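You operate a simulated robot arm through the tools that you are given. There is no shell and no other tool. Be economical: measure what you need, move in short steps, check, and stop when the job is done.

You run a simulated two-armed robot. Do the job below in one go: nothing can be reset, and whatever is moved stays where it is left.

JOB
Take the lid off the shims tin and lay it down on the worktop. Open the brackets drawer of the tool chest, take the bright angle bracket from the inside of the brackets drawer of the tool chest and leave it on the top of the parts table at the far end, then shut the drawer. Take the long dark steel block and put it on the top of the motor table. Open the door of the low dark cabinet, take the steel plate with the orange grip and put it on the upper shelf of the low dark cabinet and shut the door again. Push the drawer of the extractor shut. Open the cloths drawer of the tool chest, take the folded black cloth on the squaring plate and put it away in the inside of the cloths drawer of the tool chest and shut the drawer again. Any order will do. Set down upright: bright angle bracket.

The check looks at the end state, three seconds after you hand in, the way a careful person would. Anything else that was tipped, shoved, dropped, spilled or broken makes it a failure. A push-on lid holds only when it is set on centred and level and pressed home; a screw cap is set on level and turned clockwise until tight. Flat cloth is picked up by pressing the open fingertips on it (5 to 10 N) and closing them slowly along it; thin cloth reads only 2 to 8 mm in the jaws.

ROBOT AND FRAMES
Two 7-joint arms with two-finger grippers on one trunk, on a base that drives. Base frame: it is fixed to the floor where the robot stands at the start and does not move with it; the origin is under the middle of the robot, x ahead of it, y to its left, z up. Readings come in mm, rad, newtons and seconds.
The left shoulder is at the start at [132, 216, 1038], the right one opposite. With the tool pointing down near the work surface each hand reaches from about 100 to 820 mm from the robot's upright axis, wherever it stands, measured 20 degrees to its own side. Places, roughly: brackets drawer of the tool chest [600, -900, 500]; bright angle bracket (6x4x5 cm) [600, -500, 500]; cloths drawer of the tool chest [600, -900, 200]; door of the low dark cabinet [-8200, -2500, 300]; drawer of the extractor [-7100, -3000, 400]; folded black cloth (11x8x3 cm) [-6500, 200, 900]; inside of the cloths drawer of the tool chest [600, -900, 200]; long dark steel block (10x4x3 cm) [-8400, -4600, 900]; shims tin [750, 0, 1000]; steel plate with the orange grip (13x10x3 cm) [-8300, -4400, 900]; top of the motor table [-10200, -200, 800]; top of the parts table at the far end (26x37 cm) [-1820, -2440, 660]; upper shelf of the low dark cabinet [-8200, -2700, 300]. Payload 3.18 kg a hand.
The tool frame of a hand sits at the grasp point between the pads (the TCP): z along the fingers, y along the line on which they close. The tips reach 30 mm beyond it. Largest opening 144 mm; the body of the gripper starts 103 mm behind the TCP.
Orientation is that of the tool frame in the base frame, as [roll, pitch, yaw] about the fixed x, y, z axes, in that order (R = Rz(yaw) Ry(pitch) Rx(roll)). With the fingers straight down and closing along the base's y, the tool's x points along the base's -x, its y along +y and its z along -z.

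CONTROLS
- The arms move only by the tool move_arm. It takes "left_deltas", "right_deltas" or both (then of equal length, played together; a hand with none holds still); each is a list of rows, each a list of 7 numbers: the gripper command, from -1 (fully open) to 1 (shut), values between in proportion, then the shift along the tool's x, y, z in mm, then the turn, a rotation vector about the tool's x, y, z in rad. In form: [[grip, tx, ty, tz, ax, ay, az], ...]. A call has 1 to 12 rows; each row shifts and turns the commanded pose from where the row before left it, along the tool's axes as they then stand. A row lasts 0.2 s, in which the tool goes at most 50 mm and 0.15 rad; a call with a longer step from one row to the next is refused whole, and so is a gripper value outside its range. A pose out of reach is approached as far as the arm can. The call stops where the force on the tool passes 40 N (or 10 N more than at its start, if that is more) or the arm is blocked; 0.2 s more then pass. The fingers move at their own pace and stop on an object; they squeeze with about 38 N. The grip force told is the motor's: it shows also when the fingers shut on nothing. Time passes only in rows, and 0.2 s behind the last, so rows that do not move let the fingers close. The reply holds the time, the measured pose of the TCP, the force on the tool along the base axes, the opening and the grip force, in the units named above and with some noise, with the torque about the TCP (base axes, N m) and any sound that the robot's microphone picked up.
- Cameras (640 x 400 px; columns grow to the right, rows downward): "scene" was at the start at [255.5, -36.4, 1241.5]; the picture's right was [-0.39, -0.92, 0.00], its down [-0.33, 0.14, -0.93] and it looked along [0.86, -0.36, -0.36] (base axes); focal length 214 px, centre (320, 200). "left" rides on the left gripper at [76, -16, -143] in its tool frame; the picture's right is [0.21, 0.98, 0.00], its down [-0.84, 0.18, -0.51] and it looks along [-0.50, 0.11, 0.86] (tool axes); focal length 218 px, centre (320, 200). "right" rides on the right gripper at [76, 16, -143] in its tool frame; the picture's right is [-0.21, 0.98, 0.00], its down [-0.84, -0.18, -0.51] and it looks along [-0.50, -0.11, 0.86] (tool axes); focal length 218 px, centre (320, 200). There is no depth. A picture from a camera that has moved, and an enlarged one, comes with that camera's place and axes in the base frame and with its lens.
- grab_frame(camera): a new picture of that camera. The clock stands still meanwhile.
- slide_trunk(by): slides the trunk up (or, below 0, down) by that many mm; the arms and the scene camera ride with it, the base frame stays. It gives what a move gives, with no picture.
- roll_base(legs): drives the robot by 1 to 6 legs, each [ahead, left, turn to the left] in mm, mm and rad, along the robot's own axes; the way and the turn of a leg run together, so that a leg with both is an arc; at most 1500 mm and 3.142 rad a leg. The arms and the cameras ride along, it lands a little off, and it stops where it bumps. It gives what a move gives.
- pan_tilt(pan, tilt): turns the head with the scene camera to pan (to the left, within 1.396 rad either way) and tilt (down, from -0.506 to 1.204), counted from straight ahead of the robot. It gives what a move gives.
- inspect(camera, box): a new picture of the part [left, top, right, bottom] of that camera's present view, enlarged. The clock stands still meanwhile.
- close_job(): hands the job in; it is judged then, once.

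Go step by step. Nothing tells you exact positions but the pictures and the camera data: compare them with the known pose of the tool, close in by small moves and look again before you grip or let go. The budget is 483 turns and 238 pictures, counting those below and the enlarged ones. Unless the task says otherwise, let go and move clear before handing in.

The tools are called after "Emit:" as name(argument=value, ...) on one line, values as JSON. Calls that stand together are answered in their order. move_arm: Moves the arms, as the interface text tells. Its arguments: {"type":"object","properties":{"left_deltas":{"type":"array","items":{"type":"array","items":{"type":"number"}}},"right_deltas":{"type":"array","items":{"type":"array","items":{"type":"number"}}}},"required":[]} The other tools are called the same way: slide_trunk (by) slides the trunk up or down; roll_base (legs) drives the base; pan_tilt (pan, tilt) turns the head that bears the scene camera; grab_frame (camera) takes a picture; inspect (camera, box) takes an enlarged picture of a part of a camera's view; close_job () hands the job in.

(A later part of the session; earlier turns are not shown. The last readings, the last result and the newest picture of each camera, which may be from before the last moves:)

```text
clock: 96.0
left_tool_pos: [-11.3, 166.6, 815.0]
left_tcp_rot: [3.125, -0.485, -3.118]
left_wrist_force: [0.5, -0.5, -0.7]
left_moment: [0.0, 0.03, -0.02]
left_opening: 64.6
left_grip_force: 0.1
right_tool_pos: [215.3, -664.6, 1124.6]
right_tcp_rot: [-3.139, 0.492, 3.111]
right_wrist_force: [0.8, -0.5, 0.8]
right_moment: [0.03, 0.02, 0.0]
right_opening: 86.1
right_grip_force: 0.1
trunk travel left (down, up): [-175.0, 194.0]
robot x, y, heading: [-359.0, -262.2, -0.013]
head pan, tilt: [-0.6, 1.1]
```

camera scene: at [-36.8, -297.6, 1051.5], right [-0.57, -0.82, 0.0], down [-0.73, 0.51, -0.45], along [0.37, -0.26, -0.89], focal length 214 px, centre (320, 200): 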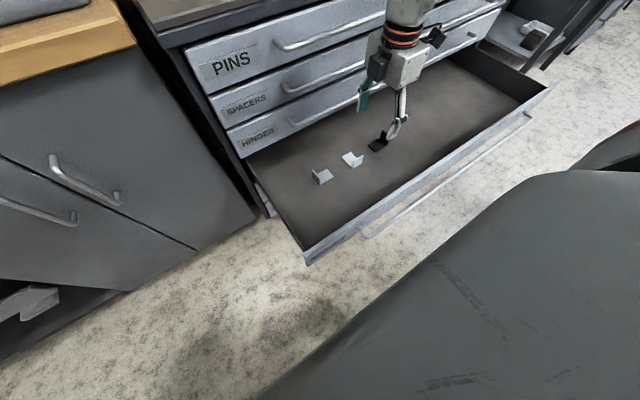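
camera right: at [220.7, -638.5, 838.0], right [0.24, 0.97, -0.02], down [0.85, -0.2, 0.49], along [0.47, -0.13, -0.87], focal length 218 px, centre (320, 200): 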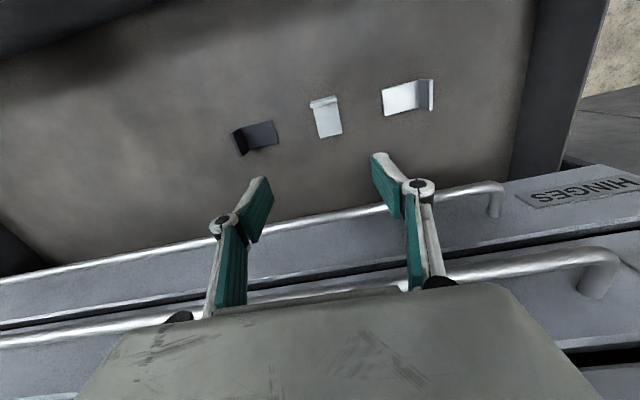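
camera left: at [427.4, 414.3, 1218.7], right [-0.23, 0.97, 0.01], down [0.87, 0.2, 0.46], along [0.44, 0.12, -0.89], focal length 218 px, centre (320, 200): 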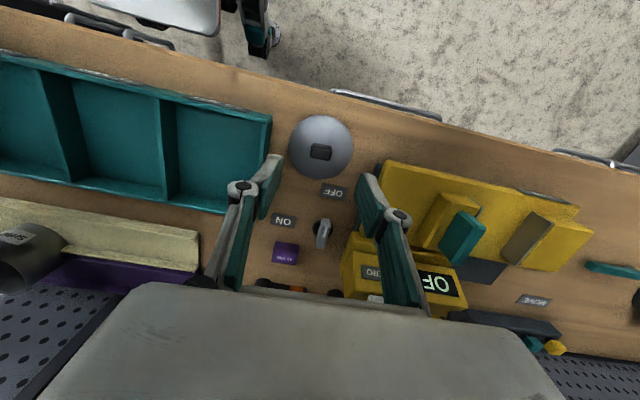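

The hand rose and tilted; I straighten it and come down again.

Emit:
move_arm(right_deltas=[[-0.2, 0, 0, 0, 0, 0.12, 0], [-0.2, 0, 0, 0, 0, 0.12, 0], [-0.2, 0, 0, 0, 0, 0.12, 0], [-0.2, 0, 0, 0, 0, 0.13, 0], [-0.2, 0, 25, 40, 0, 0, 0], [-0.2, 0, 25, 40, 0, 0, 0], [-0.2, 0, 25, 40, 0, 0, 0], [-0.2, 0, 25, 40, 0, 0, 0], [-0.2, 0, 25, 40, 0, 0, 0], [-0.2, 0, 25, 40, 0, 0, 0], [-0.2, 0, 0, 0, 0, 0, 0]])

```text
clock: 98.3
left_tool_pos: [-12.6, 166.8, 816.8]
left_tcp_rot: [3.124, -0.484, -3.119]
left_wrist_force: [-0.1, 0.0, -0.3]
left_moment: [0.0, -0.01, 0.03]
left_opening: 64.8
left_grip_force: 0.1
right_tool_pos: [276.8, -578.7, 996.1]
right_tcp_rot: [-3.135, 0.0, 3.116]
right_wrist_force: [-0.5, -0.1, -0.1]
right_moment: [-0.03, 0.0, 0.0]
right_opening: 86.3
right_grip_force: 0.1
right hand out of reach, approached as far as the arm can: row 7, 8, 9, 10
trunk travel left (down, up): [-175.0, 194.0]
robot x, y, heading: [-357.9, -259.3, -0.012]
head pan, tilt: [-0.6, 1.1]
```

Emit:
move_arm(right_deltas=[[-0.2, 0, 0, 40, 0, 0, 0], [-0.2, 0, 0, 40, 0, 0, 0], [-0.2, 0, 0, 40, 0, 0, 0], [-0.2, 0, 0, 40, 0, 0, 0], [-0.2, 0, 0, 40, 0, 0, 0], [-0.2, 0, 0, 40, 0, 0, 0], [-0.2, 0, 0, 0, 0, 0, 0]])

Emit:
pan_tilt(pan=-0.6, tilt=0.7)

Emit:
grab_frame(camera="scene")

```text
clock: 100.0
left_tool_pos: [-11.7, 165.6, 816.4]
left_tcp_rot: [3.125, -0.483, -3.119]
left_wrist_force: [-0.2, -0.7, 0.9]
left_moment: [-0.01, -0.03, -0.01]
left_opening: 64.8
left_grip_force: 0.1
right_tool_pos: [357.2, -650.1, 863.1]
right_tcp_rot: [-3.14, 0.0, 3.114]
right_wrist_force: [0.0, 1.1, -0.3]
right_moment: [0.0, -0.02, -0.02]
right_opening: 86.4
right_grip_force: 0.0
right hand out of reach, approached as far as the arm can: row 1, 2, 3, 4, 5, 6
trunk travel left (down, up): [-175.0, 194.0]
robot x, y, heading: [-356.7, -258.3, -0.016]
head pan, tilt: [-0.6, 1.1]
```

```text
clock: 100.8
left_tool_pos: [-12.6, 166.5, 816.8]
left_tcp_rot: [3.124, -0.484, -3.118]
left_wrist_force: [-0.7, 0.0, 0.5]
left_moment: [0.03, 0.01, -0.02]
left_opening: 64.9
left_grip_force: 0.0
right_tool_pos: [356.6, -649.8, 864.4]
right_tcp_rot: [-3.14, 0.0, 3.116]
right_wrist_force: [-0.4, 0.0, -0.2]
right_moment: [-0.02, 0.01, -0.01]
right_opening: 86.3
right_grip_force: 0.1
trunk travel left (down, up): [-175.0, 194.0]
robot x, y, heading: [-360.6, -262.0, -0.014]
head pan, tilt: [-0.6, 0.7]
```

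```text
182 pictures are left
camera scene: at [-174.1, -310.8, 1269.8], right [-0.57, -0.82, 0.0], down [-0.53, 0.37, -0.76], along [0.63, -0.44, -0.64], focal length 214 px, centre (320, 200)
```

scene: 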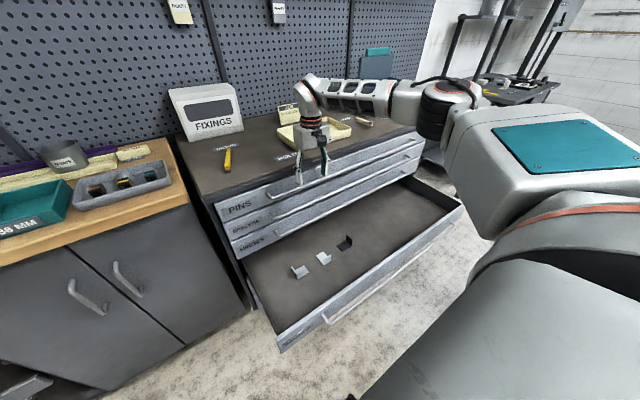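

The wrist pose closing along y doesn't reach here. I return to the quarter-turned pose that worked; with it I can grip the bracket across its 40 mm width.

Emit:
move_arm(right_deltas=[[-0.2, 40, 0, 0, 0, 0, 0], [-0.2, 40, 0, 0, 0, 0, -0.143], [-0.2, 30, 0, 0, 0, 0, -0.143], [-0.2, 0, 0, 0, 0, 0, -0.143], [-0.2, 0, 0, 0, 0, 0, -0.143], [-0.2, 0, 0, 0, 0, 0, -0.143], [-0.2, 0, 0, 0, 0, 0, -0.143], [-0.2, 0, 0, 0, 0, 0, -0.143], [-0.2, 0, 0, 0, 0, 0, -0.143], [-0.2, 0, 0, 0, 0, 0, -0.143], [-0.2, 0, 0, 0, 0, 0, -0.143], [-0.2, 0, 0, 0, 0, 0, -0.12]])

Emit:
grab_frame(camera="scene")

```text
clock: 103.4
left_tool_pos: [-11.5, 167.8, 816.9]
left_tcp_rot: [3.125, -0.484, -3.118]
left_wrist_force: [-0.3, -0.9, 0.7]
left_moment: [0.02, -0.01, -0.02]
left_opening: 64.8
left_grip_force: 0.0
right_tool_pos: [263.8, -666.2, 877.6]
right_tcp_rot: [-3.137, -0.002, -1.622]
right_wrist_force: [0.8, 1.3, 0.8]
right_moment: [0.04, 0.01, 0.02]
right_opening: 86.3
right_grip_force: 0.1
right hand out of reach, approached as far as the arm can: row 1
trunk travel left (down, up): [-175.0, 194.0]
robot x, y, heading: [-359.4, -259.6, -0.014]
head pan, tilt: [-0.6, 0.7]
```

```text
181 pictures are left
camera scene: at [-174.1, -310.9, 1269.8], right [-0.57, -0.82, 0.0], down [-0.53, 0.37, -0.76], along [0.63, -0.44, -0.64], focal length 214 px, centre (320, 200)
```

scene: 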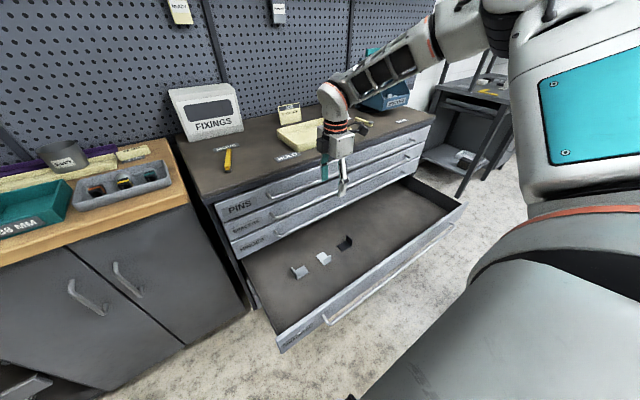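

Emit:
move_arm(right_deltas=[[-0.2, -15, 0, 35, 0, 0, 0.05], [-0.2, -15, 0, 35, 0, 0, 0], [-0.2, -15, 0, 35, 0, 0, 0], [-0.2, -15, 0, 35, 0, 0, 0], [-0.2, -15, 0, 35, 0, 0, 0], [-0.2, -15, 0, 35, 0, 0, 0], [-0.2, -15, 0, 20, 0, 0, 0], [-0.2, -15, 0, 0, 0, 0, 0], [-0.2, -15, 0, 0, 0, 0, 0], [-0.2, -15, 0, 0, 0, 0, 0], [-0.2, 0, 0, 0, 0, 0, 0]])

Emit:
grab_frame(camera="right")

```text
clock: 105.8
left_tool_pos: [-11.8, 166.2, 815.7]
left_tcp_rot: [3.123, -0.484, -3.118]
left_wrist_force: [0.5, -1.1, -0.5]
left_moment: [0.0, 0.01, 0.03]
left_opening: 64.6
left_grip_force: 0.0
right_tool_pos: [248.0, -542.8, 678.2]
right_tcp_rot: [-3.135, -0.002, -1.673]
right_wrist_force: [0.2, 0.0, -0.3]
right_moment: [-0.03, 0.01, -0.01]
right_opening: 86.6
right_grip_force: 0.2
right hand out of reach, approached as far as the arm can: row 6, 7, 8, 9, 10
trunk travel left (down, up): [-175.0, 194.0]
robot x, y, heading: [-363.9, -260.4, -0.007]
head pan, tilt: [-0.6, 0.7]
```

```text
180 pictures are left
camera right: at [224.2, -618.0, 820.5], right [-0.95, 0.31, -0.01], down [0.26, 0.82, 0.51], along [0.16, 0.48, -0.86], focal length 218 px, centre (320, 200)
```

right: 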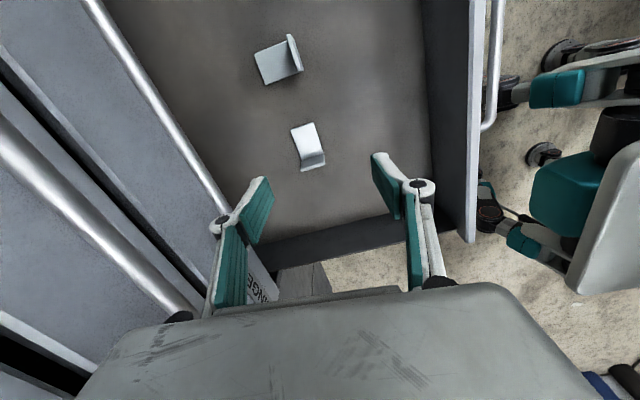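

I raise a little, fix the yaw, lower the trunk and shift the base left so that the arm works further to its own side.

Emit:
move_arm(right_deltas=[[-0.2, 20, 0, -40, 0, 0, -0.1], [-0.2, 30, 0, -40, 0, 0, 0], [-0.2, 0, 0, 0, 0, 0, 0]])

Emit:
slide_trunk(by=-150)

Emit:
roll_base(legs=[[30, 110, 0]])

Emit:
grab_frame(camera="right")

```text
clock: 106.6
left_tool_pos: [-12.4, 166.8, 816.1]
left_tcp_rot: [3.124, -0.483, -3.118]
left_wrist_force: [-0.1, 0.0, 0.3]
left_moment: [-0.02, 0.02, -0.05]
left_opening: 64.9
left_grip_force: 0.0
right_tool_pos: [245.3, -595.1, 761.8]
right_tcp_rot: [-3.141, -0.005, -1.572]
right_wrist_force: [1.4, -0.6, -0.2]
right_moment: [-0.02, 0.04, -0.02]
right_opening: 86.2
right_grip_force: 0.0
trunk travel left (down, up): [-175.0, 194.0]
robot x, y, heading: [-359.5, -260.0, -0.011]
head pan, tilt: [-0.6, 0.7]
```

```text
clock: 108.4
left_tool_pos: [-59.5, 166.2, 609.0]
left_tcp_rot: [3.106, -0.815, -3.105]
left_wrist_force: [0.2, -0.4, 0.7]
left_moment: [-0.01, -0.02, 0.01]
left_opening: 64.7
left_grip_force: 0.0
right_tool_pos: [245.1, -593.0, 609.9]
right_tcp_rot: [-3.136, -0.004, -1.573]
right_wrist_force: [0.0, 0.1, 0.1]
right_moment: [-0.02, -0.02, 0.03]
right_opening: 86.4
right_grip_force: 0.1
trunk travel left (down, up): [-25.0, 344.0]
robot x, y, heading: [-361.8, -262.8, -0.015]
head pan, tilt: [-0.6, 0.7]
```

```text
clock: 110.0
left_tool_pos: [-30.0, 274.9, 608.0]
left_tcp_rot: [3.107, -0.817, -3.105]
left_wrist_force: [-1.1, 1.1, 0.2]
left_moment: [-0.02, 0.02, 0.01]
left_opening: 64.9
left_grip_force: 0.0
right_tool_pos: [276.0, -484.7, 608.3]
right_tcp_rot: [-3.138, -0.005, -1.572]
right_wrist_force: [-0.4, 0.1, -0.8]
right_moment: [0.0, -0.04, 0.01]
right_opening: 86.6
right_grip_force: 0.1
trunk travel left (down, up): [-25.0, 344.0]
robot x, y, heading: [-328.9, -153.9, -0.009]
head pan, tilt: [-0.6, 0.7]
```

```text
179 pictures are left
camera right: at [260.1, -561.3, 750.4], right [-0.98, 0.21, 0.0], down [0.18, 0.84, 0.51], along [0.11, 0.49, -0.86], focal length 218 px, centre (320, 200)
```

right: 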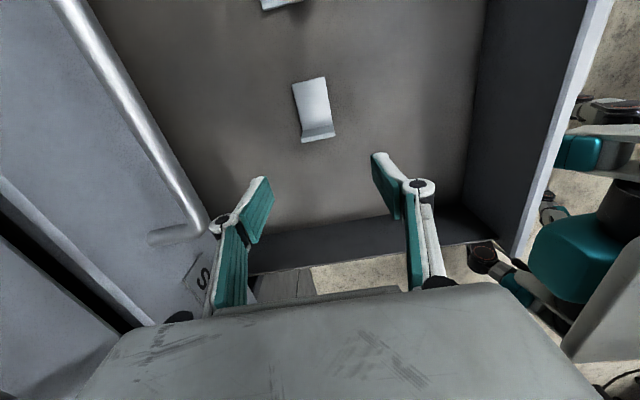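

The flange centre is at about [277, -496], aligned with the axes. I step to y -500, keep a few mm off the handles above, and descend.

Emit:
move_arm(right_deltas=[[-0.2, 15, 8, 0, 0, 0, 0], [-0.2, 0, 0, 25, 0, 0, 0], [-0.2, 0, 0, 25, 0, 0, 0], [-0.2, 0, 0, 25, 0, 0, 0], [-0.2, 0, 0, 0, 0, 0, 0]])

Emit:
grab_frame(camera="right")

```text
clock: 111.2
left_tool_pos: [-29.2, 274.3, 608.6]
left_tcp_rot: [3.105, -0.816, -3.102]
left_wrist_force: [0.7, -0.8, 0.9]
left_moment: [0.03, -0.02, 0.01]
left_opening: 64.6
left_grip_force: 0.2
right_tool_pos: [270.3, -498.5, 533.5]
right_tcp_rot: [-3.137, -0.002, -1.572]
right_wrist_force: [-0.3, 0.2, 0.6]
right_moment: [0.0, -0.01, 0.03]
right_opening: 86.6
right_grip_force: 0.0
trunk travel left (down, up): [-25.0, 344.0]
robot x, y, heading: [-329.6, -153.6, -0.011]
head pan, tilt: [-0.6, 0.7]
```

```text
178 pictures are left
camera right: at [253.8, -576.6, 675.2], right [-0.98, 0.21, 0.0], down [0.18, 0.84, 0.51], along [0.11, 0.49, -0.86], focal length 218 px, centre (320, 200)
```

right: 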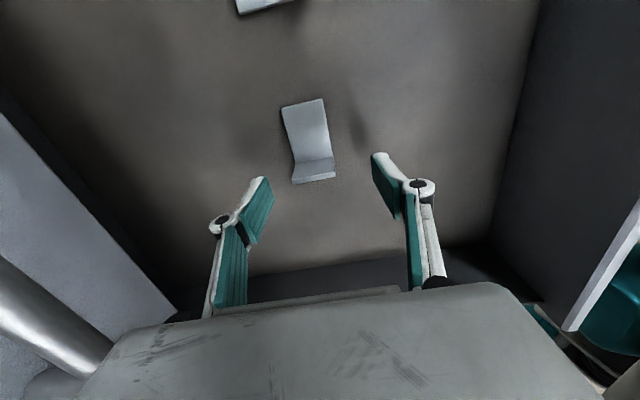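

Emit:
move_arm(right_deltas=[[-0.2, 6, 0, 15, 0, 0, 0], [-0.2, 0, 0, 12, 0, 0, 0], [-0.2, 0, 0, 0, 0, 0, 0]])

Emit:
grab_frame(camera="right")

```text
clock: 112.0
left_tool_pos: [-29.5, 275.4, 608.0]
left_tcp_rot: [3.106, -0.817, -3.103]
left_wrist_force: [-0.4, 0.4, -1.4]
left_moment: [-0.01, 0.0, 0.01]
left_opening: 64.9
left_grip_force: 0.0
right_tool_pos: [268.7, -505.7, 505.7]
right_tcp_rot: [-3.138, -0.002, -1.569]
right_wrist_force: [-0.3, 0.7, -0.2]
right_moment: [0.02, -0.01, 0.0]
right_opening: 86.4
right_grip_force: 0.0
trunk travel left (down, up): [-25.0, 344.0]
robot x, y, heading: [-328.2, -154.1, -0.009]
head pan, tilt: [-0.6, 0.7]
```

```text
177 pictures are left
camera right: at [252.8, -582.5, 648.2], right [-0.98, 0.21, 0.0], down [0.18, 0.84, 0.51], along [0.11, 0.49, -0.86], focal length 218 px, centre (320, 200)
```

right: 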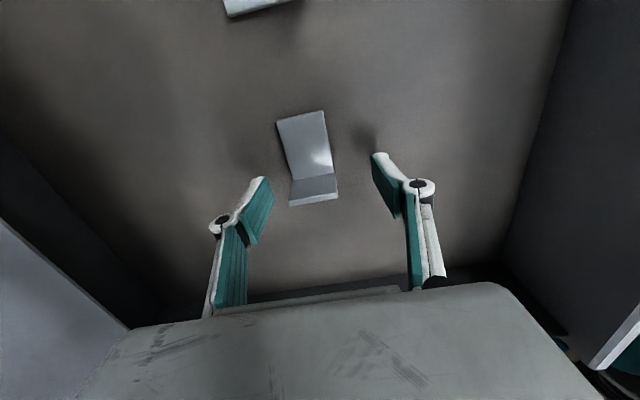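

Fingers straddle the flange. I close.

Emit:
move_arm(right_deltas=[[0, 0, 0, 3, 0, 0, 0], [0.2, 0, 0, 0, 0, 0, 0], [0.35, 0, 0, 0, 0, 0, 0], [0.6, 0, 0, 0, 0, 0, 0], [1, 0, 0, 0, 0, 0, 0], [1, 0, 0, 0, 0, 0, 0]])

Emit:
grab_frame(camera="right")

```text
clock: 113.4
left_tool_pos: [-30.9, 274.4, 607.7]
left_tcp_rot: [3.104, -0.817, -3.105]
left_wrist_force: [0.5, -0.4, -0.4]
left_moment: [-0.03, 0.01, 0.01]
left_opening: 64.8
left_grip_force: 0.1
right_tool_pos: [268.2, -505.0, 502.7]
right_tcp_rot: [-3.138, 0.0, -1.571]
right_wrist_force: [-0.9, 1.4, 0.5]
right_moment: [0.0, 0.02, 0.04]
right_opening: 39.9
right_grip_force: 38.3
trunk travel left (down, up): [-25.0, 344.0]
robot x, y, heading: [-325.3, -153.9, -0.01]
head pan, tilt: [-0.6, 0.7]
```

```text
176 pictures are left
camera right: at [252.3, -582.6, 645.1], right [-0.98, 0.21, 0.0], down [0.18, 0.84, 0.51], along [0.11, 0.49, -0.86], focal length 218 px, centre (320, 200)
```

right: 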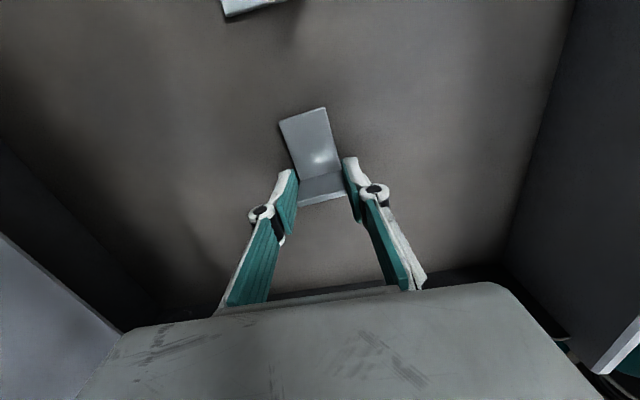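

The bracket is held at 40 mm. I lift it.

Emit:
move_arm(right_deltas=[[1, 0, 0, -10, 0, 0, 0], [1, 0, 0, -25, 0, 0, 0], [1, 0, 3, -30, 0, 0, 0], [1, 0, 5, -30, 0, 0, 0], [1, 0, 5, -30, 0, 0, 0], [1, 0, 5, -30, 0, 0, 0], [1, 10, 5, -30, 0, 0, 0], [1, 10, 5, -30, 0, 0, 0], [1, 0, 0, 0, 0, 0, 0]])

Emit:
grab_frame(camera="right")

```text
clock: 115.4
left_tool_pos: [-29.8, 274.8, 608.6]
left_tcp_rot: [3.102, -0.817, -3.103]
left_wrist_force: [0.2, 0.6, 0.0]
left_moment: [-0.01, 0.06, 0.01]
left_opening: 64.7
left_grip_force: 0.0
right_tool_pos: [239.2, -524.7, 718.8]
right_tcp_rot: [-3.14, -0.002, -1.571]
right_wrist_force: [-0.6, -0.3, -1.8]
right_moment: [0.03, -0.01, -0.01]
right_opening: 39.6
right_grip_force: 38.3
trunk travel left (down, up): [-25.0, 344.0]
robot x, y, heading: [-332.2, -156.9, -0.008]
head pan, tilt: [-0.6, 0.7]
```

```text
175 pictures are left
camera right: at [223.7, -601.3, 859.8], right [-0.98, 0.21, 0.0], down [0.18, 0.84, 0.51], along [0.11, 0.49, -0.86], focal length 218 px, centre (320, 200)
```

right: 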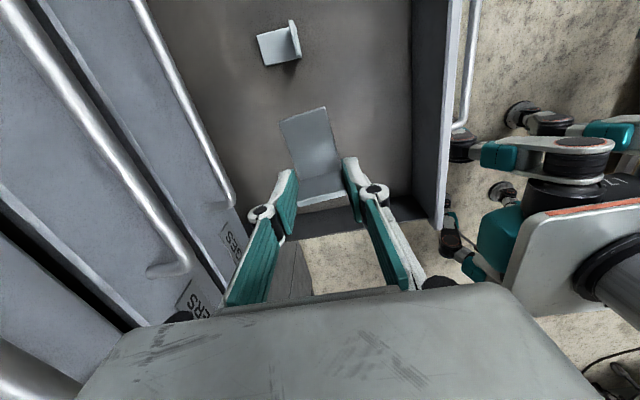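

Bracket is safely held. To shut the drawer I prepare the left hand: first turning it to point forward.

Emit:
move_arm(left_deltas=[[0, 0, 0, -20, 0, -0.14, 0], [0, 0, 0, -10, 0, -0.14, 0], [0, 0, 0, 0, 0, -0.14, 0], [0, 0, 0, 0, 0, -0.14, 0], [0, 0, 0, 0, 0, -0.14, 0], [0, 0, 0, 0, 0, -0.14, 0], [0, 0, 0, 0, 0, -0.14, 0], [0, 0, 0, 0, 0, -0.14, 0], [0, 0, 0, 0, 0, -0.14, 0], [0, 0, 0, 0, 0, -0.14, 0], [0, 0, 0, 0, 0, -0.14, 0], [0, 0, 0, 0, 0, -0.14, 0]])

Emit:
move_arm(left_deltas=[[1, 0, 0, 20, 0, -0.14, 0], [1, 0, 0, 20, 0, -0.14, 0], [1, 0, 0, 20, 0, -0.14, 0], [1, 0, 0, 20, 0, -0.14, 0], [1, 0, 0, 10, 0, -0.14, 0], [1, 0, 0, 0, 0, 0, 0]])

```text
clock: 118.0
left_tool_pos: [90.6, 366.6, 586.4]
left_tcp_rot: [3.103, 0.863, 3.123]
left_wrist_force: [0.3, -0.5, 0.3]
left_moment: [0.0, 0.03, -0.01]
left_opening: 71.9
left_grip_force: 0.1
left hand out of reach, approached as far as the arm can: row 2, 3, 4, 5, 6, 7, 8, 9, 10
right_tool_pos: [239.6, -523.6, 717.8]
right_tcp_rot: [-3.14, -0.003, -1.572]
right_wrist_force: [0.5, 0.2, -1.8]
right_moment: [0.02, 0.0, 0.06]
right_opening: 39.3
right_grip_force: 38.1
trunk travel left (down, up): [-25.0, 344.0]
robot x, y, heading: [-331.7, -154.5, -0.011]
head pan, tilt: [-0.6, 0.7]
```

```text
clock: 119.4
left_tool_pos: [164.7, 432.3, 623.3]
left_tcp_rot: [1.934, 1.545, 1.943]
left_wrist_force: [-0.4, -0.2, -0.6]
left_moment: [-0.01, -0.02, 0.0]
left_opening: 0.0
left_grip_force: 30.9
left hand out of reach, approached as far as the arm can: row 2, 3, 4, 5
right_tool_pos: [241.3, -524.8, 718.6]
right_tcp_rot: [-3.139, -0.005, -1.573]
right_wrist_force: [-0.3, -0.1, -1.8]
right_moment: [0.05, 0.04, 0.05]
right_opening: 39.3
right_grip_force: 38.0
trunk travel left (down, up): [-25.0, 344.0]
robot x, y, heading: [-333.1, -154.8, -0.008]
head pan, tilt: [-0.6, 0.7]
```

Emit:
move_arm(left_deltas=[[1, 0, 0, 0, 0, 0, 0.143], [1, 0, 0, 0, 0, 0, 0.143], [1, 0, 0, 0, 0, 0, 0.143], [1, 0, 0, 0, 0, 0, 0.143], [1, 0, 0, 0, 0, 0, 0.143], [1, 0, 0, 0, 0, 0, 0.143], [1, 0, 0, 0, 0, 0, 0.143], [1, 0, 0, 0, 0, 0, 0.143], [1, 0, 0, 0, 0, 0, 0.143], [1, 0, 0, 0, 0, 0, 0.143], [1, 0, 0, 0, 0, 0, 0.143], [1, 0, 0, 0, 0, 0, 0]])

Emit:
move_arm(left_deltas=[[1, 0, -20, -40, 0, 0, 0], [1, 0, -20, -40, 0, 0, 0], [1, 0, -20, -40, 0, 0, 0], [1, 0, -10, -40, 0, 0, 0], [1, 0, 0, 0, 0, 0, 0]])

```text
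clock: 122.0
left_tool_pos: [-43.1, 665.9, 757.0]
left_tcp_rot: [1.575, -0.009, 1.559]
left_wrist_force: [-0.2, 0.4, 0.3]
left_moment: [0.01, 0.01, 0.01]
left_opening: 0.1
left_grip_force: 30.3
left hand out of reach, approached as far as the arm can: row 3, 4, 5, 6, 7, 8, 9, 10, 11
right_tool_pos: [240.3, -523.3, 717.5]
right_tcp_rot: [-3.138, -0.004, -1.57]
right_wrist_force: [-0.2, -0.4, -1.5]
right_moment: [0.03, 0.01, -0.01]
right_opening: 39.4
right_grip_force: 38.0
trunk travel left (down, up): [-25.0, 344.0]
robot x, y, heading: [-326.7, -153.0, -0.01]
head pan, tilt: [-0.6, 0.7]
```

```text
clock: 123.2
left_tool_pos: [-202.8, 678.2, 686.3]
left_tcp_rot: [1.58, -0.027, 1.582]
left_wrist_force: [0.6, 0.3, 0.1]
left_moment: [0.01, 0.02, -0.03]
left_opening: 0.0
left_grip_force: 30.7
left hand out of reach, approached as far as the arm can: row 1
right_tool_pos: [239.1, -525.1, 718.4]
right_tcp_rot: [-3.138, -0.004, -1.571]
right_wrist_force: [0.2, 0.7, -1.2]
right_moment: [0.04, 0.0, -0.02]
right_opening: 39.5
right_grip_force: 38.6
trunk travel left (down, up): [-25.0, 344.0]
robot x, y, heading: [-331.6, -154.3, -0.01]
head pan, tilt: [-0.6, 0.7]
```

Emit:
move_arm(left_deltas=[[1, -40, -13, 16, 0, 0, 0], [1, -40, -13, 16, 0, 0, 0], [1, -40, -13, 16, 0, 0, 0], [1, -40, -13, 16, 0, 0, 0], [1, -40, -13, 16, 0, 0, 0], [1, -40, -13, 16, 0, 0, 0], [1, -40, -13, 16, 0, 0, 0], [1, -40, -13, 16, 0, 0, 0], [1, -40, -13, 16, 0, 0, 0], [1, -40, -13, 16, 0, 0, 0], [1, 0, 0, 0, 0, 0, 0]])

```text
clock: 125.6
left_tool_pos: [-179.0, 641.3, 577.4]
left_tcp_rot: [1.582, -0.026, 1.579]
left_wrist_force: [-0.3, -0.1, 0.6]
left_moment: [0.05, 0.03, 0.03]
left_opening: 0.0
left_grip_force: 30.6
left hand out of reach, approached as far as the arm can: row 1, 2, 3, 4, 5, 6, 7, 8, 9, 10
right_tool_pos: [239.5, -524.7, 718.1]
right_tcp_rot: [-3.139, -0.003, -1.571]
right_wrist_force: [0.0, 0.2, -1.7]
right_moment: [0.06, -0.01, -0.01]
right_opening: 39.4
right_grip_force: 38.6
trunk travel left (down, up): [-25.0, 344.0]
robot x, y, heading: [-330.8, -153.4, -0.008]
head pan, tilt: [-0.6, 0.7]
```

Emit:
move_arm(left_deltas=[[1, 0, 0, 40, 0, 0, 0], [1, 0, 0, 40, 0, 0, 0], [1, 0, 0, 40, 0, 0, 0], [1, 0, 0, 40, 0, 0, 0], [1, 0, 0, 40, 0, 0, 0], [1, -20, 0, 30, 0, 0, 0], [1, -30, 0, 20, 0, 0, 0], [1, -30, 0, 0, 0, 0, 0], [1, -30, 0, 0, 0, 0, 0], [1, 0, 0, 0, 0, 0, 0]])

Emit:
pan_tilt(pan=0.9, tilt=0.6)

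Emit:
grab_frame(camera="scene")

```text
clock: 127.8
left_tool_pos: [-109.6, 670.5, 634.2]
left_tcp_rot: [1.576, -0.023, 1.576]
left_wrist_force: [-0.5, -0.1, -0.6]
left_moment: [-0.01, -0.03, 0.01]
left_opening: 0.1
left_grip_force: 30.4
left hand out of reach, approached as far as the arm can: row 1, 2, 3, 4, 5, 6, 7, 8, 9
right_tool_pos: [239.3, -523.0, 717.9]
right_tcp_rot: [-3.14, -0.002, -1.571]
right_wrist_force: [-0.1, 0.3, -1.7]
right_moment: [0.03, -0.03, 0.02]
right_opening: 39.5
right_grip_force: 38.1
trunk travel left (down, up): [-25.0, 344.0]
robot x, y, heading: [-332.7, -151.5, -0.009]
head pan, tilt: [-0.6, 0.7]
```

```text
clock: 129.4
left_tool_pos: [-110.0, 670.8, 634.1]
left_tcp_rot: [1.576, -0.021, 1.575]
left_wrist_force: [-0.1, -0.2, 0.0]
left_moment: [0.04, 0.02, -0.02]
left_opening: 0.0
left_grip_force: 30.7
right_tool_pos: [240.2, -522.9, 717.6]
right_tcp_rot: [-3.138, -0.002, -1.571]
right_wrist_force: [-0.5, 0.5, -1.5]
right_moment: [0.02, -0.02, 0.03]
right_opening: 39.5
right_grip_force: 38.0
trunk travel left (down, up): [-25.0, 344.0]
robot x, y, heading: [-330.3, -151.8, -0.009]
head pan, tilt: [0.901, 0.6]
```

```text
174 pictures are left
camera scene: at [-3.6, -86.8, 1090.0], right [0.78, -0.63, 0.0], down [-0.35, -0.44, -0.83], along [0.52, 0.64, -0.56], focal length 214 px, centre (320, 200)
```

scene: 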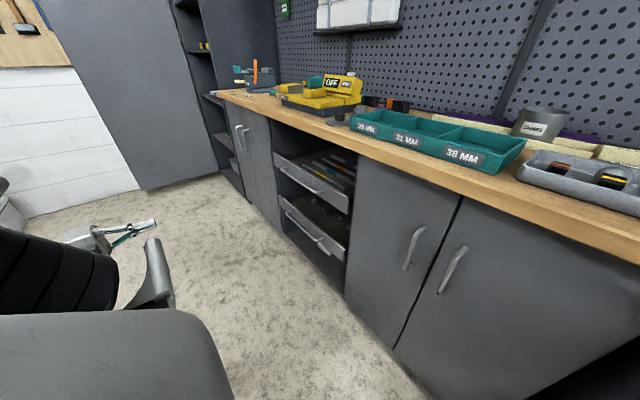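

The left arm is awkward here, so I will carry the bracket to the parts table first and shut the drawer afterwards with the free right hand. I look around behind for the way.

Emit:
pan_tilt(pan=-1.39, tilt=0.35)

Emit:
grab_frame(camera="scene")

Emit:
pan_tilt(pan=1.39, tilt=0.35)

Emit:
grab_frame(camera="scene")

```text
clock: 131.5
left_tool_pos: [-110.1, 670.4, 634.6]
left_tcp_rot: [1.575, -0.022, 1.575]
left_wrist_force: [0.1, -0.2, 0.5]
left_moment: [0.03, -0.02, 0.01]
left_opening: 0.0
left_grip_force: 30.4
right_tool_pos: [239.0, -524.7, 717.1]
right_tcp_rot: [-3.138, -0.005, -1.57]
right_wrist_force: [0.0, 0.3, -1.8]
right_moment: [0.01, 0.0, 0.01]
right_opening: 39.5
right_grip_force: 37.7
trunk travel left (down, up): [-25.0, 344.0]
robot x, y, heading: [-330.3, -153.8, -0.011]
head pan, tilt: [-1.389, 0.351]
```

```text
173 pictures are left
camera scene: at [-43.0, -247.3, 1112.8], right [-0.98, -0.17, 0.0], down [-0.06, 0.34, -0.94], along [0.16, -0.92, -0.34], focal length 214 px, centre (320, 200)
```

scene: 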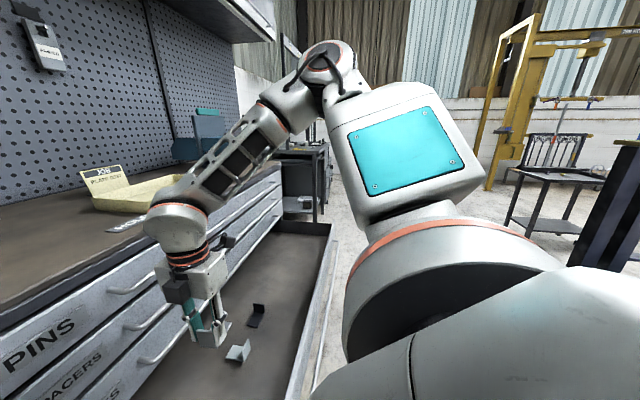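

```text
clock: 134.0
left_tool_pos: [-109.5, 670.9, 635.0]
left_tcp_rot: [1.577, -0.022, 1.577]
left_wrist_force: [-0.1, -0.2, -0.8]
left_moment: [0.03, -0.01, 0.01]
left_opening: 0.1
left_grip_force: 30.5
right_tool_pos: [239.0, -524.5, 717.4]
right_tcp_rot: [-3.137, -0.002, -1.573]
right_wrist_force: [-0.1, -1.1, -1.6]
right_moment: [0.04, -0.01, -0.01]
right_opening: 39.4
right_grip_force: 37.7
trunk travel left (down, up): [-25.0, 344.0]
robot x, y, heading: [-331.3, -155.9, -0.008]
head pan, tilt: [1.389, 0.351]
```

```text
172 pictures are left
camera scene: at [-41.5, -64.1, 1112.8], right [0.98, -0.19, 0.0], down [-0.07, -0.34, -0.94], along [0.18, 0.92, -0.34], focal length 214 px, centre (320, 200)
```

scene: 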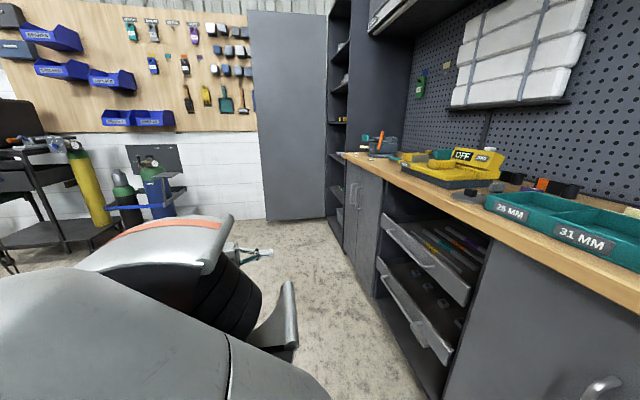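

I retract the right hand with the bracket over the drawer front, toward the body.

Emit:
move_arm(right_deltas=[[1, 0, 30, -25, 0, 0, 0], [1, 0, 35, -25, 0, 0, 0], [1, 15, 35, -10, 0, 0, 0], [1, 15, 35, 0, 0, 0, 0], [1, 15, 35, 0, 0, 0, 0], [1, 15, 30, 0, 0, 0, 0], [1, 0, 0, 0, 0, 0, 0]])

```text
clock: 135.6
left_tool_pos: [-109.2, 670.0, 634.6]
left_tcp_rot: [1.579, -0.023, 1.576]
left_wrist_force: [0.2, -1.0, -1.1]
left_moment: [0.0, 0.01, 0.03]
left_opening: 0.1
left_grip_force: 30.9
right_tool_pos: [62.8, -600.6, 790.8]
right_tcp_rot: [-3.141, 0.0, -1.569]
right_wrist_force: [-1.0, -0.8, -1.5]
right_moment: [0.06, 0.0, 0.0]
right_opening: 39.4
right_grip_force: 38.3
right hand out of reach, approached as far as the arm can: row 5, 6
trunk travel left (down, up): [-25.0, 344.0]
robot x, y, heading: [-330.5, -153.0, -0.012]
head pan, tilt: [1.389, 0.351]
```

Before turning the base I tuck the left arm: raise it and point it down, mirroring the right.

Emit:
move_arm(left_deltas=[[1, 0, 40, 0, 0, 0, 0], [1, 0, 40, 0, 0, 0, 0], [1, 0, 40, 0, 0, 0, 0], [1, 0, 40, 0, 0, 0, 0], [1, 0, 0, 0, 0.143, 0, 0], [1, 0, 0, 0, 0.143, 0, 0], [1, 0, 0, 0, 0.143, 0, 0], [1, 0, 0, 0, 0.143, 0, 0], [1, 0, 0, 0, 0.143, 0, 0], [1, 0, 0, 0, 0.143, 0, 0], [1, 0, 0, 0, 0.143, 0, 0], [1, 0, 0, 0, 0.143, 0, 0]])

Emit:
move_arm(left_deltas=[[1, 0, 0, 0, 0.143, 0, 0], [1, 0, 0, 0, 0.143, 0, 0], [1, 0, 0, 0, 0.143, 0, 0], [1, -30, 20, 0, 0, 0, 0], [1, -30, 25, 0, 0, 0, 0], [1, -30, 25, 0, 0, 0, 0], [1, -30, 25, 0, 0, 0, 0], [1, -30, 25, 0, 0, 0, 0], [1, -30, 25, 0, 0, 0, 0], [1, 0, 0, 0, 0, 0, 0]])

```text
clock: 138.2
left_tool_pos: [-109.6, 680.6, 793.8]
left_tcp_rot: [2.725, -0.027, 1.582]
left_wrist_force: [0.0, -0.6, 0.2]
left_moment: [0.03, -0.04, -0.02]
left_opening: 0.1
left_grip_force: 30.8
left hand out of reach, approached as far as the arm can: row 1, 2, 4
right_tool_pos: [63.2, -600.2, 788.7]
right_tcp_rot: [-3.14, 0.0, -1.571]
right_wrist_force: [1.5, 0.1, -2.3]
right_moment: [0.04, 0.01, -0.03]
right_opening: 39.5
right_grip_force: 38.1
trunk travel left (down, up): [-25.0, 344.0]
robot x, y, heading: [-333.8, -155.1, -0.009]
head pan, tilt: [1.389, 0.351]
```

```text
clock: 140.4
left_tool_pos: [47.0, 598.4, 721.8]
left_tcp_rot: [-3.132, -0.022, 1.582]
left_wrist_force: [-0.2, -0.6, 0.2]
left_moment: [0.0, 0.01, 0.0]
left_opening: 0.2
left_grip_force: 30.7
left hand out of reach, approached as far as the arm can: row 4, 5, 6, 7, 8, 9
right_tool_pos: [63.0, -599.5, 789.6]
right_tcp_rot: [-3.139, 0.001, -1.571]
right_wrist_force: [-0.9, 0.6, -1.6]
right_moment: [0.03, 0.01, -0.02]
right_opening: 39.3
right_grip_force: 37.4
trunk travel left (down, up): [-25.0, 344.0]
robot x, y, heading: [-328.3, -153.1, -0.011]
head pan, tilt: [1.389, 0.351]
```

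Emit:
move_arm(left_deltas=[[1, -20, 0, -35, 0, 0, 0], [1, -30, 0, -30, 0, 0, 0], [1, -40, 0, -10, 0, 0, 0], [1, -40, 0, 0, 0, 0, 0], [1, -40, 0, 0, 0, 0, 0], [1, -40, 0, 0, 0, 0, 0], [1, -40, 0, 0, 0, 0, 0], [1, -40, 0, 0, 0, 0, 0], [1, 0, 0, 0, 0, 0, 0]])

```text
clock: 142.4
left_tool_pos: [62.3, 527.9, 649.9]
left_tcp_rot: [-3.133, -0.02, 1.582]
left_wrist_force: [-0.2, -0.4, 0.1]
left_moment: [0.0, 0.02, -0.01]
left_opening: 0.0
left_grip_force: 30.6
left hand out of reach, approached as far as the arm can: row 1, 2, 3, 4, 5, 6, 7, 8
right_tool_pos: [63.2, -600.5, 790.1]
right_tcp_rot: [3.139, 0.001, -1.572]
right_wrist_force: [-0.3, 0.2, -2.0]
right_moment: [0.03, 0.02, -0.01]
right_opening: 39.2
right_grip_force: 38.2
trunk travel left (down, up): [-25.0, 344.0]
robot x, y, heading: [-331.0, -152.0, -0.007]
head pan, tilt: [1.389, 0.351]
```

Emit:
slide_trunk(by=200)

Emit:
move_arm(left_deltas=[[1, -40, 0, 0, 0, 0, 0], [1, -40, 0, 0, 0, 0, 0], [1, -40, 0, 0, 0, 0, 0], [1, -40, 0, 0, 0, 0, 0], [1, 0, 0, 0, 0, 0, 0]])

Emit:
grab_frame(camera="right")

```text
clock: 144.5
left_tool_pos: [76.1, 527.3, 1046.6]
left_tcp_rot: [2.466, -0.007, 1.589]
left_wrist_force: [-0.1, -0.3, -0.5]
left_moment: [0.04, 0.01, 0.06]
left_opening: 0.0
left_grip_force: 30.9
right_tool_pos: [65.0, -601.4, 988.6]
right_tcp_rot: [-3.14, -0.001, -1.571]
right_wrist_force: [-0.4, -0.2, -1.9]
right_moment: [0.03, 0.01, 0.02]
right_opening: 39.2
right_grip_force: 37.7
trunk travel left (down, up): [-225.0, 144.0]
robot x, y, heading: [-331.6, -149.9, -0.01]
head pan, tilt: [1.389, 0.351]
```

```text
clock: 145.7
left_tool_pos: [140.1, 436.6, 1022.8]
left_tcp_rot: [2.453, 0.007, 1.582]
left_wrist_force: [0.3, -0.1, -0.1]
left_moment: [-0.01, -0.02, 0.0]
left_opening: 0.2
left_grip_force: 30.5
left hand out of reach, approached as far as the arm can: row 1, 2, 3, 4
right_tool_pos: [62.9, -601.7, 990.5]
right_tcp_rot: [-3.139, -0.003, -1.57]
right_wrist_force: [0.7, -0.1, -2.1]
right_moment: [0.05, 0.05, -0.02]
right_opening: 39.3
right_grip_force: 37.8
trunk travel left (down, up): [-225.0, 144.0]
robot x, y, heading: [-328.2, -152.4, -0.012]
head pan, tilt: [1.389, 0.351]
```

```text
171 pictures are left
camera right: at [47.9, -678.4, 1132.1], right [-0.98, 0.21, 0.0], down [0.18, 0.84, 0.51], along [0.11, 0.49, -0.86], focal length 218 px, centre (320, 200)
```

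right: 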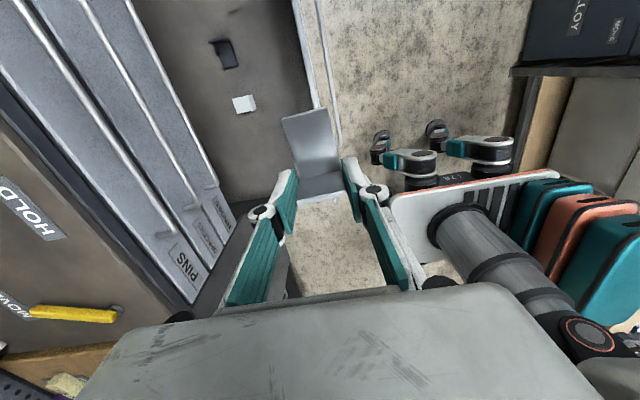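

Behind the robot stands another bench, so I drive sideways along the aisle, past the chest, then look.

Emit:
roll_base(legs=[[0, -1400, 0]])

Emit:
pan_tilt(pan=-1.39, tilt=0.45)

Emit:
grab_frame(camera="scene")

```text
clock: 158.3
left_tool_pos: [127.9, -980.2, 1021.6]
left_tcp_rot: [2.45, 0.008, 1.575]
left_wrist_force: [0.1, -0.4, -0.3]
left_moment: [-0.02, -0.02, 0.0]
left_opening: 0.1
left_grip_force: 30.8
right_tool_pos: [44.8, -2018.0, 990.7]
right_tcp_rot: [-3.139, 0.0, -1.573]
right_wrist_force: [-0.3, 0.2, -2.5]
right_moment: [0.02, -0.03, 0.0]
right_opening: 39.1
right_grip_force: 38.0
trunk travel left (down, up): [-225.0, 144.0]
robot x, y, heading: [-351.3, -1567.9, -0.01]
head pan, tilt: [1.389, 0.351]
```

```text
clock: 160.8
left_tool_pos: [127.4, -979.6, 1021.8]
left_tcp_rot: [2.452, 0.007, 1.576]
left_wrist_force: [0.7, 0.7, 0.3]
left_moment: [0.01, 0.01, 0.05]
left_opening: 0.0
left_grip_force: 30.8
right_tool_pos: [45.5, -2016.8, 989.9]
right_tcp_rot: [-3.138, 0.0, -1.576]
right_wrist_force: [-0.3, -0.1, -1.8]
right_moment: [0.02, 0.01, 0.01]
right_opening: 39.6
right_grip_force: 37.3
trunk travel left (down, up): [-225.0, 144.0]
robot x, y, heading: [-347.0, -1567.4, -0.017]
head pan, tilt: [-1.389, 0.45]
```

```text
170 pictures are left
camera scene: at [-255.2, -1658.8, 1345.2], right [-0.99, -0.17, 0.0], down [-0.07, 0.43, -0.9], along [0.15, -0.89, -0.44], focal length 214 px, centre (320, 200)
```

scene: 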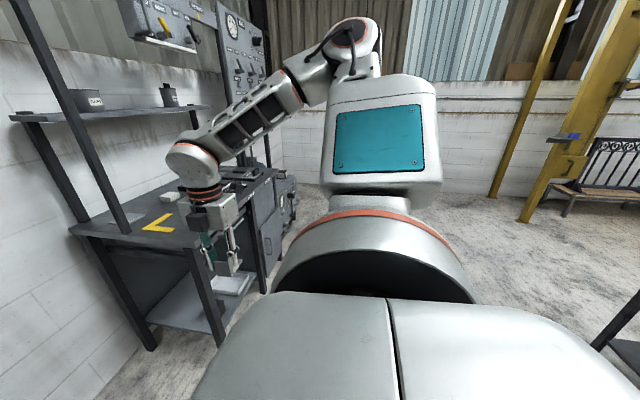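

Close to the rack with the right hand, so I back up first, then turn right toward the parts table.

Emit:
roll_base(legs=[[-450, 0, 0]])

Emit:
roll_base(legs=[[0, 0, -1.57]])

Emit:
pan_tilt(pan=-0.8, tilt=0.4)

Emit:
grab_frame(camera="scene")

```text
clock: 163.5
left_tool_pos: [-327.5, -972.2, 1022.9]
left_tcp_rot: [2.452, 0.006, 1.577]
left_wrist_force: [-0.5, -0.5, 0.2]
left_moment: [0.02, 0.03, 0.01]
left_opening: 0.0
left_grip_force: 30.5
right_tool_pos: [-407.4, -2009.5, 989.9]
right_tcp_rot: [-3.139, -0.004, -1.576]
right_wrist_force: [-0.3, 0.8, -1.6]
right_moment: [0.04, -0.03, -0.03]
right_opening: 39.3
right_grip_force: 37.6
trunk travel left (down, up): [-225.0, 144.0]
robot x, y, heading: [-801.2, -1561.7, -0.011]
head pan, tilt: [-1.389, 0.45]
```

```text
clock: 167.7
left_tool_pos: [-206.6, -2027.2, 1022.7]
left_tcp_rot: [2.453, 0.008, 0.02]
left_wrist_force: [0.4, 0.5, -0.7]
left_moment: [0.0, 0.02, 0.02]
left_opening: 0.1
left_grip_force: 31.2
right_tool_pos: [-1245.6, -1960.2, 989.8]
right_tcp_rot: [-3.136, 0.0, -3.132]
right_wrist_force: [0.2, -0.2, -2.3]
right_moment: [0.02, -0.04, -0.01]
right_opening: 39.3
right_grip_force: 37.8
trunk travel left (down, up): [-225.0, 144.0]
robot x, y, heading: [-803.9, -1561.9, -1.571]
head pan, tilt: [-1.389, 0.45]
```

```text
clock: 168.7
left_tool_pos: [-205.3, -2026.4, 1022.5]
left_tcp_rot: [2.453, 0.006, 0.019]
left_wrist_force: [0.2, 0.7, 0.2]
left_moment: [0.01, 0.01, 0.02]
left_opening: 0.1
left_grip_force: 31.0
right_tool_pos: [-1245.4, -1960.6, 989.8]
right_tcp_rot: [-3.137, -0.004, -3.134]
right_wrist_force: [0.3, 0.3, -2.3]
right_moment: [-0.01, -0.01, 0.01]
right_opening: 39.4
right_grip_force: 37.9
trunk travel left (down, up): [-225.0, 144.0]
robot x, y, heading: [-801.8, -1562.2, -1.567]
head pan, tilt: [-0.799, 0.4]
```

```text
169 pictures are left
camera scene: at [-867.7, -1702.5, 1349.9], right [-0.7, 0.72, 0.0], down [0.28, 0.27, -0.92], along [-0.66, -0.64, -0.39], focal length 214 px, centre (320, 200)
```

scene: 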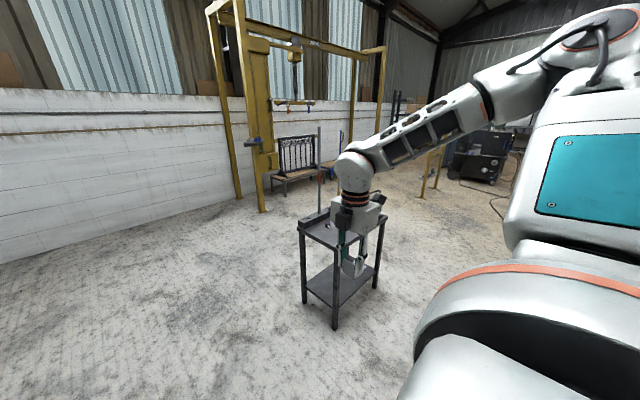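

The parts table is ahead right, a small dark table with a post. I zoom in to see what is on it.

Emit:
inspect(camera="scene", box=[270, 120, 420, 270])

Emit:
roll_base(legs=[[250, -300, 0]])

Emit:
grab_frame(camera="right")

Emit:
grab_frame(camera="scene")

```text
2.67 times, centred on (345, 195) of scene
camera zoom: at [-867.7, -1702.5, 1349.9], right [-0.7, 0.72, 0.0], down [0.28, 0.27, -0.92], along [-0.66, -0.64, -0.39], focal length 572 px, centre (253, 213)
```

zoom: 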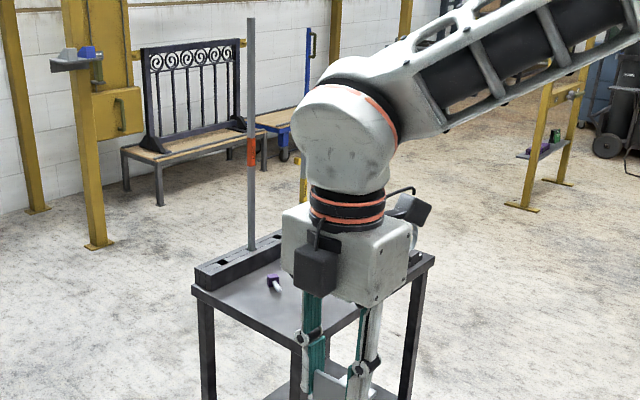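

```text
clock: 171.9
left_tool_pos: [-503.8, -2272.7, 1022.9]
left_tcp_rot: [2.451, 0.006, 0.026]
left_wrist_force: [0.4, 0.3, 0.0]
left_moment: [0.0, -0.02, 0.03]
left_opening: 0.0
left_grip_force: 31.0
right_tool_pos: [-1543.2, -2214.2, 990.1]
right_tcp_rot: [-3.138, 0.0, -3.127]
right_wrist_force: [-0.4, 0.0, -2.5]
right_moment: [0.02, -0.05, 0.04]
right_opening: 39.2
right_grip_force: 38.0
trunk travel left (down, up): [-225.0, 144.0]
robot x, y, heading: [-1096.7, -1811.6, -1.561]
head pan, tilt: [-0.799, 0.4]
```

```text
167 pictures are left
camera right: at [-1617.8, -2199.5, 1131.8], right [0.19, 0.98, 0.0], down [0.85, -0.16, 0.51], along [0.5, -0.1, -0.86], focal length 218 px, centre (320, 200)
```

right: 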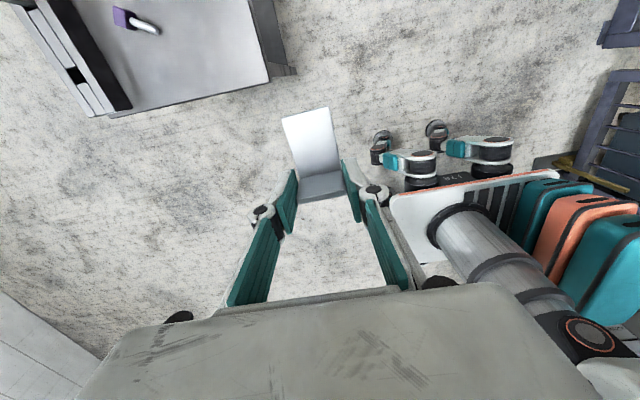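

```text
166 pictures are left
camera scene: at [-1166.5, -1954.4, 1349.8], right [-0.7, 0.71, 0.0], down [0.28, 0.27, -0.92], along [-0.66, -0.65, -0.39], focal length 214 px, centre (320, 200)
```

scene: 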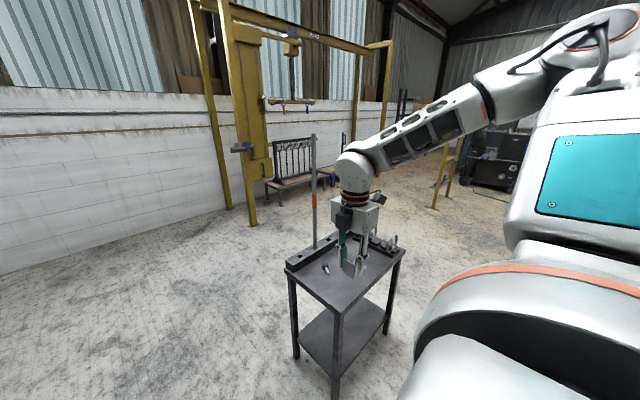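

Table top spans about x -2010…-1627, y -2570…-2296 with a bolt near [-1750, -2486]. I aim for [-1760, -2375] and drive there.

Emit:
roll_base(legs=[[163, -217, 0]])

Emit:
grab_frame(camera="right")

```text
clock: 174.4
left_tool_pos: [-714.5, -2439.7, 1022.8]
left_tcp_rot: [2.451, 0.007, 0.028]
left_wrist_force: [0.7, -0.3, -0.3]
left_moment: [0.0, -0.03, 0.04]
left_opening: 0.0
left_grip_force: 30.5
right_tool_pos: [-1753.4, -2382.7, 990.7]
right_tcp_rot: [-3.138, -0.003, -3.123]
right_wrist_force: [-0.1, 0.3, -1.8]
right_moment: [0.04, -0.04, 0.0]
right_opening: 39.3
right_grip_force: 37.9
trunk travel left (down, up): [-225.0, 144.0]
robot x, y, heading: [-1311.4, -1979.0, -1.563]
head pan, tilt: [-0.799, 0.4]
```

```text
165 pictures are left
camera right: at [-1828.9, -2367.7, 1131.8], right [0.19, 0.98, 0.0], down [0.85, -0.16, 0.51], along [0.5, -0.1, -0.86], focal length 218 px, centre (320, 200)
```

right: 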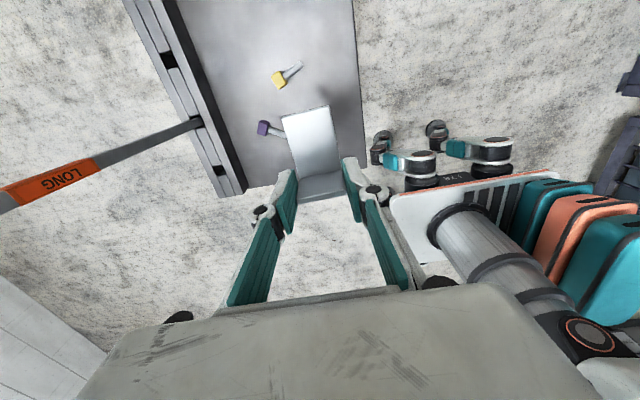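

The landing point is between the bolts and the table edge; I shift 12 mm further from the purple bolt and lower with the trunk, then the arm.

Emit:
move_arm(right_deltas=[[1, 0, 14, 0, 0, 0, 0], [1, 0, 0, 0, 0, 0, 0]])

Emit:
slide_trunk(by=-200)

Emit:
grab_frame(camera="right")

```text
clock: 175.0
left_tool_pos: [-713.7, -2439.7, 1020.0]
left_tcp_rot: [2.454, 0.007, 0.028]
left_wrist_force: [1.1, 0.2, 0.2]
left_moment: [0.0, 0.06, 0.0]
left_opening: 0.3
left_grip_force: 31.1
right_tool_pos: [-1751.5, -2367.4, 990.3]
right_tcp_rot: [-3.138, -0.005, -3.123]
right_wrist_force: [0.3, -1.6, -2.5]
right_moment: [-0.01, -0.03, -0.01]
right_opening: 39.3
right_grip_force: 37.9
trunk travel left (down, up): [-225.0, 144.0]
robot x, y, heading: [-1312.3, -1980.4, -1.563]
head pan, tilt: [-0.799, 0.4]
```

```text
clock: 177.2
left_tool_pos: [-713.7, -2403.8, 605.0]
left_tcp_rot: [3.088, -0.003, 0.03]
left_wrist_force: [0.2, 0.3, -0.4]
left_moment: [0.02, 0.0, -0.02]
left_opening: 0.1
left_grip_force: 31.0
right_tool_pos: [-1752.8, -2366.0, 768.5]
right_tcp_rot: [3.039, -0.001, -3.123]
right_wrist_force: [0.6, -0.2, -2.2]
right_moment: [-0.01, -0.01, -0.02]
right_opening: 39.5
right_grip_force: 38.0
trunk travel left (down, up): [-25.0, 344.0]
robot x, y, heading: [-1311.1, -1979.1, -1.563]
head pan, tilt: [-0.799, 0.4]
```

```text
164 pictures are left
camera right: at [-1828.8, -2367.2, 910.7], right [0.19, 0.98, 0.1], down [0.85, -0.22, 0.48], along [0.49, -0.01, -0.87], focal length 218 px, centre (320, 200)
```

right: 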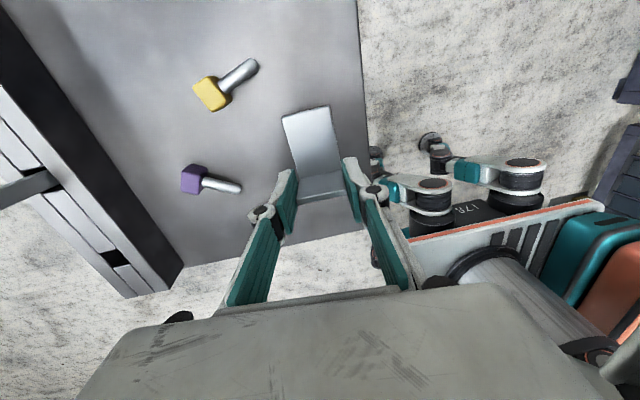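

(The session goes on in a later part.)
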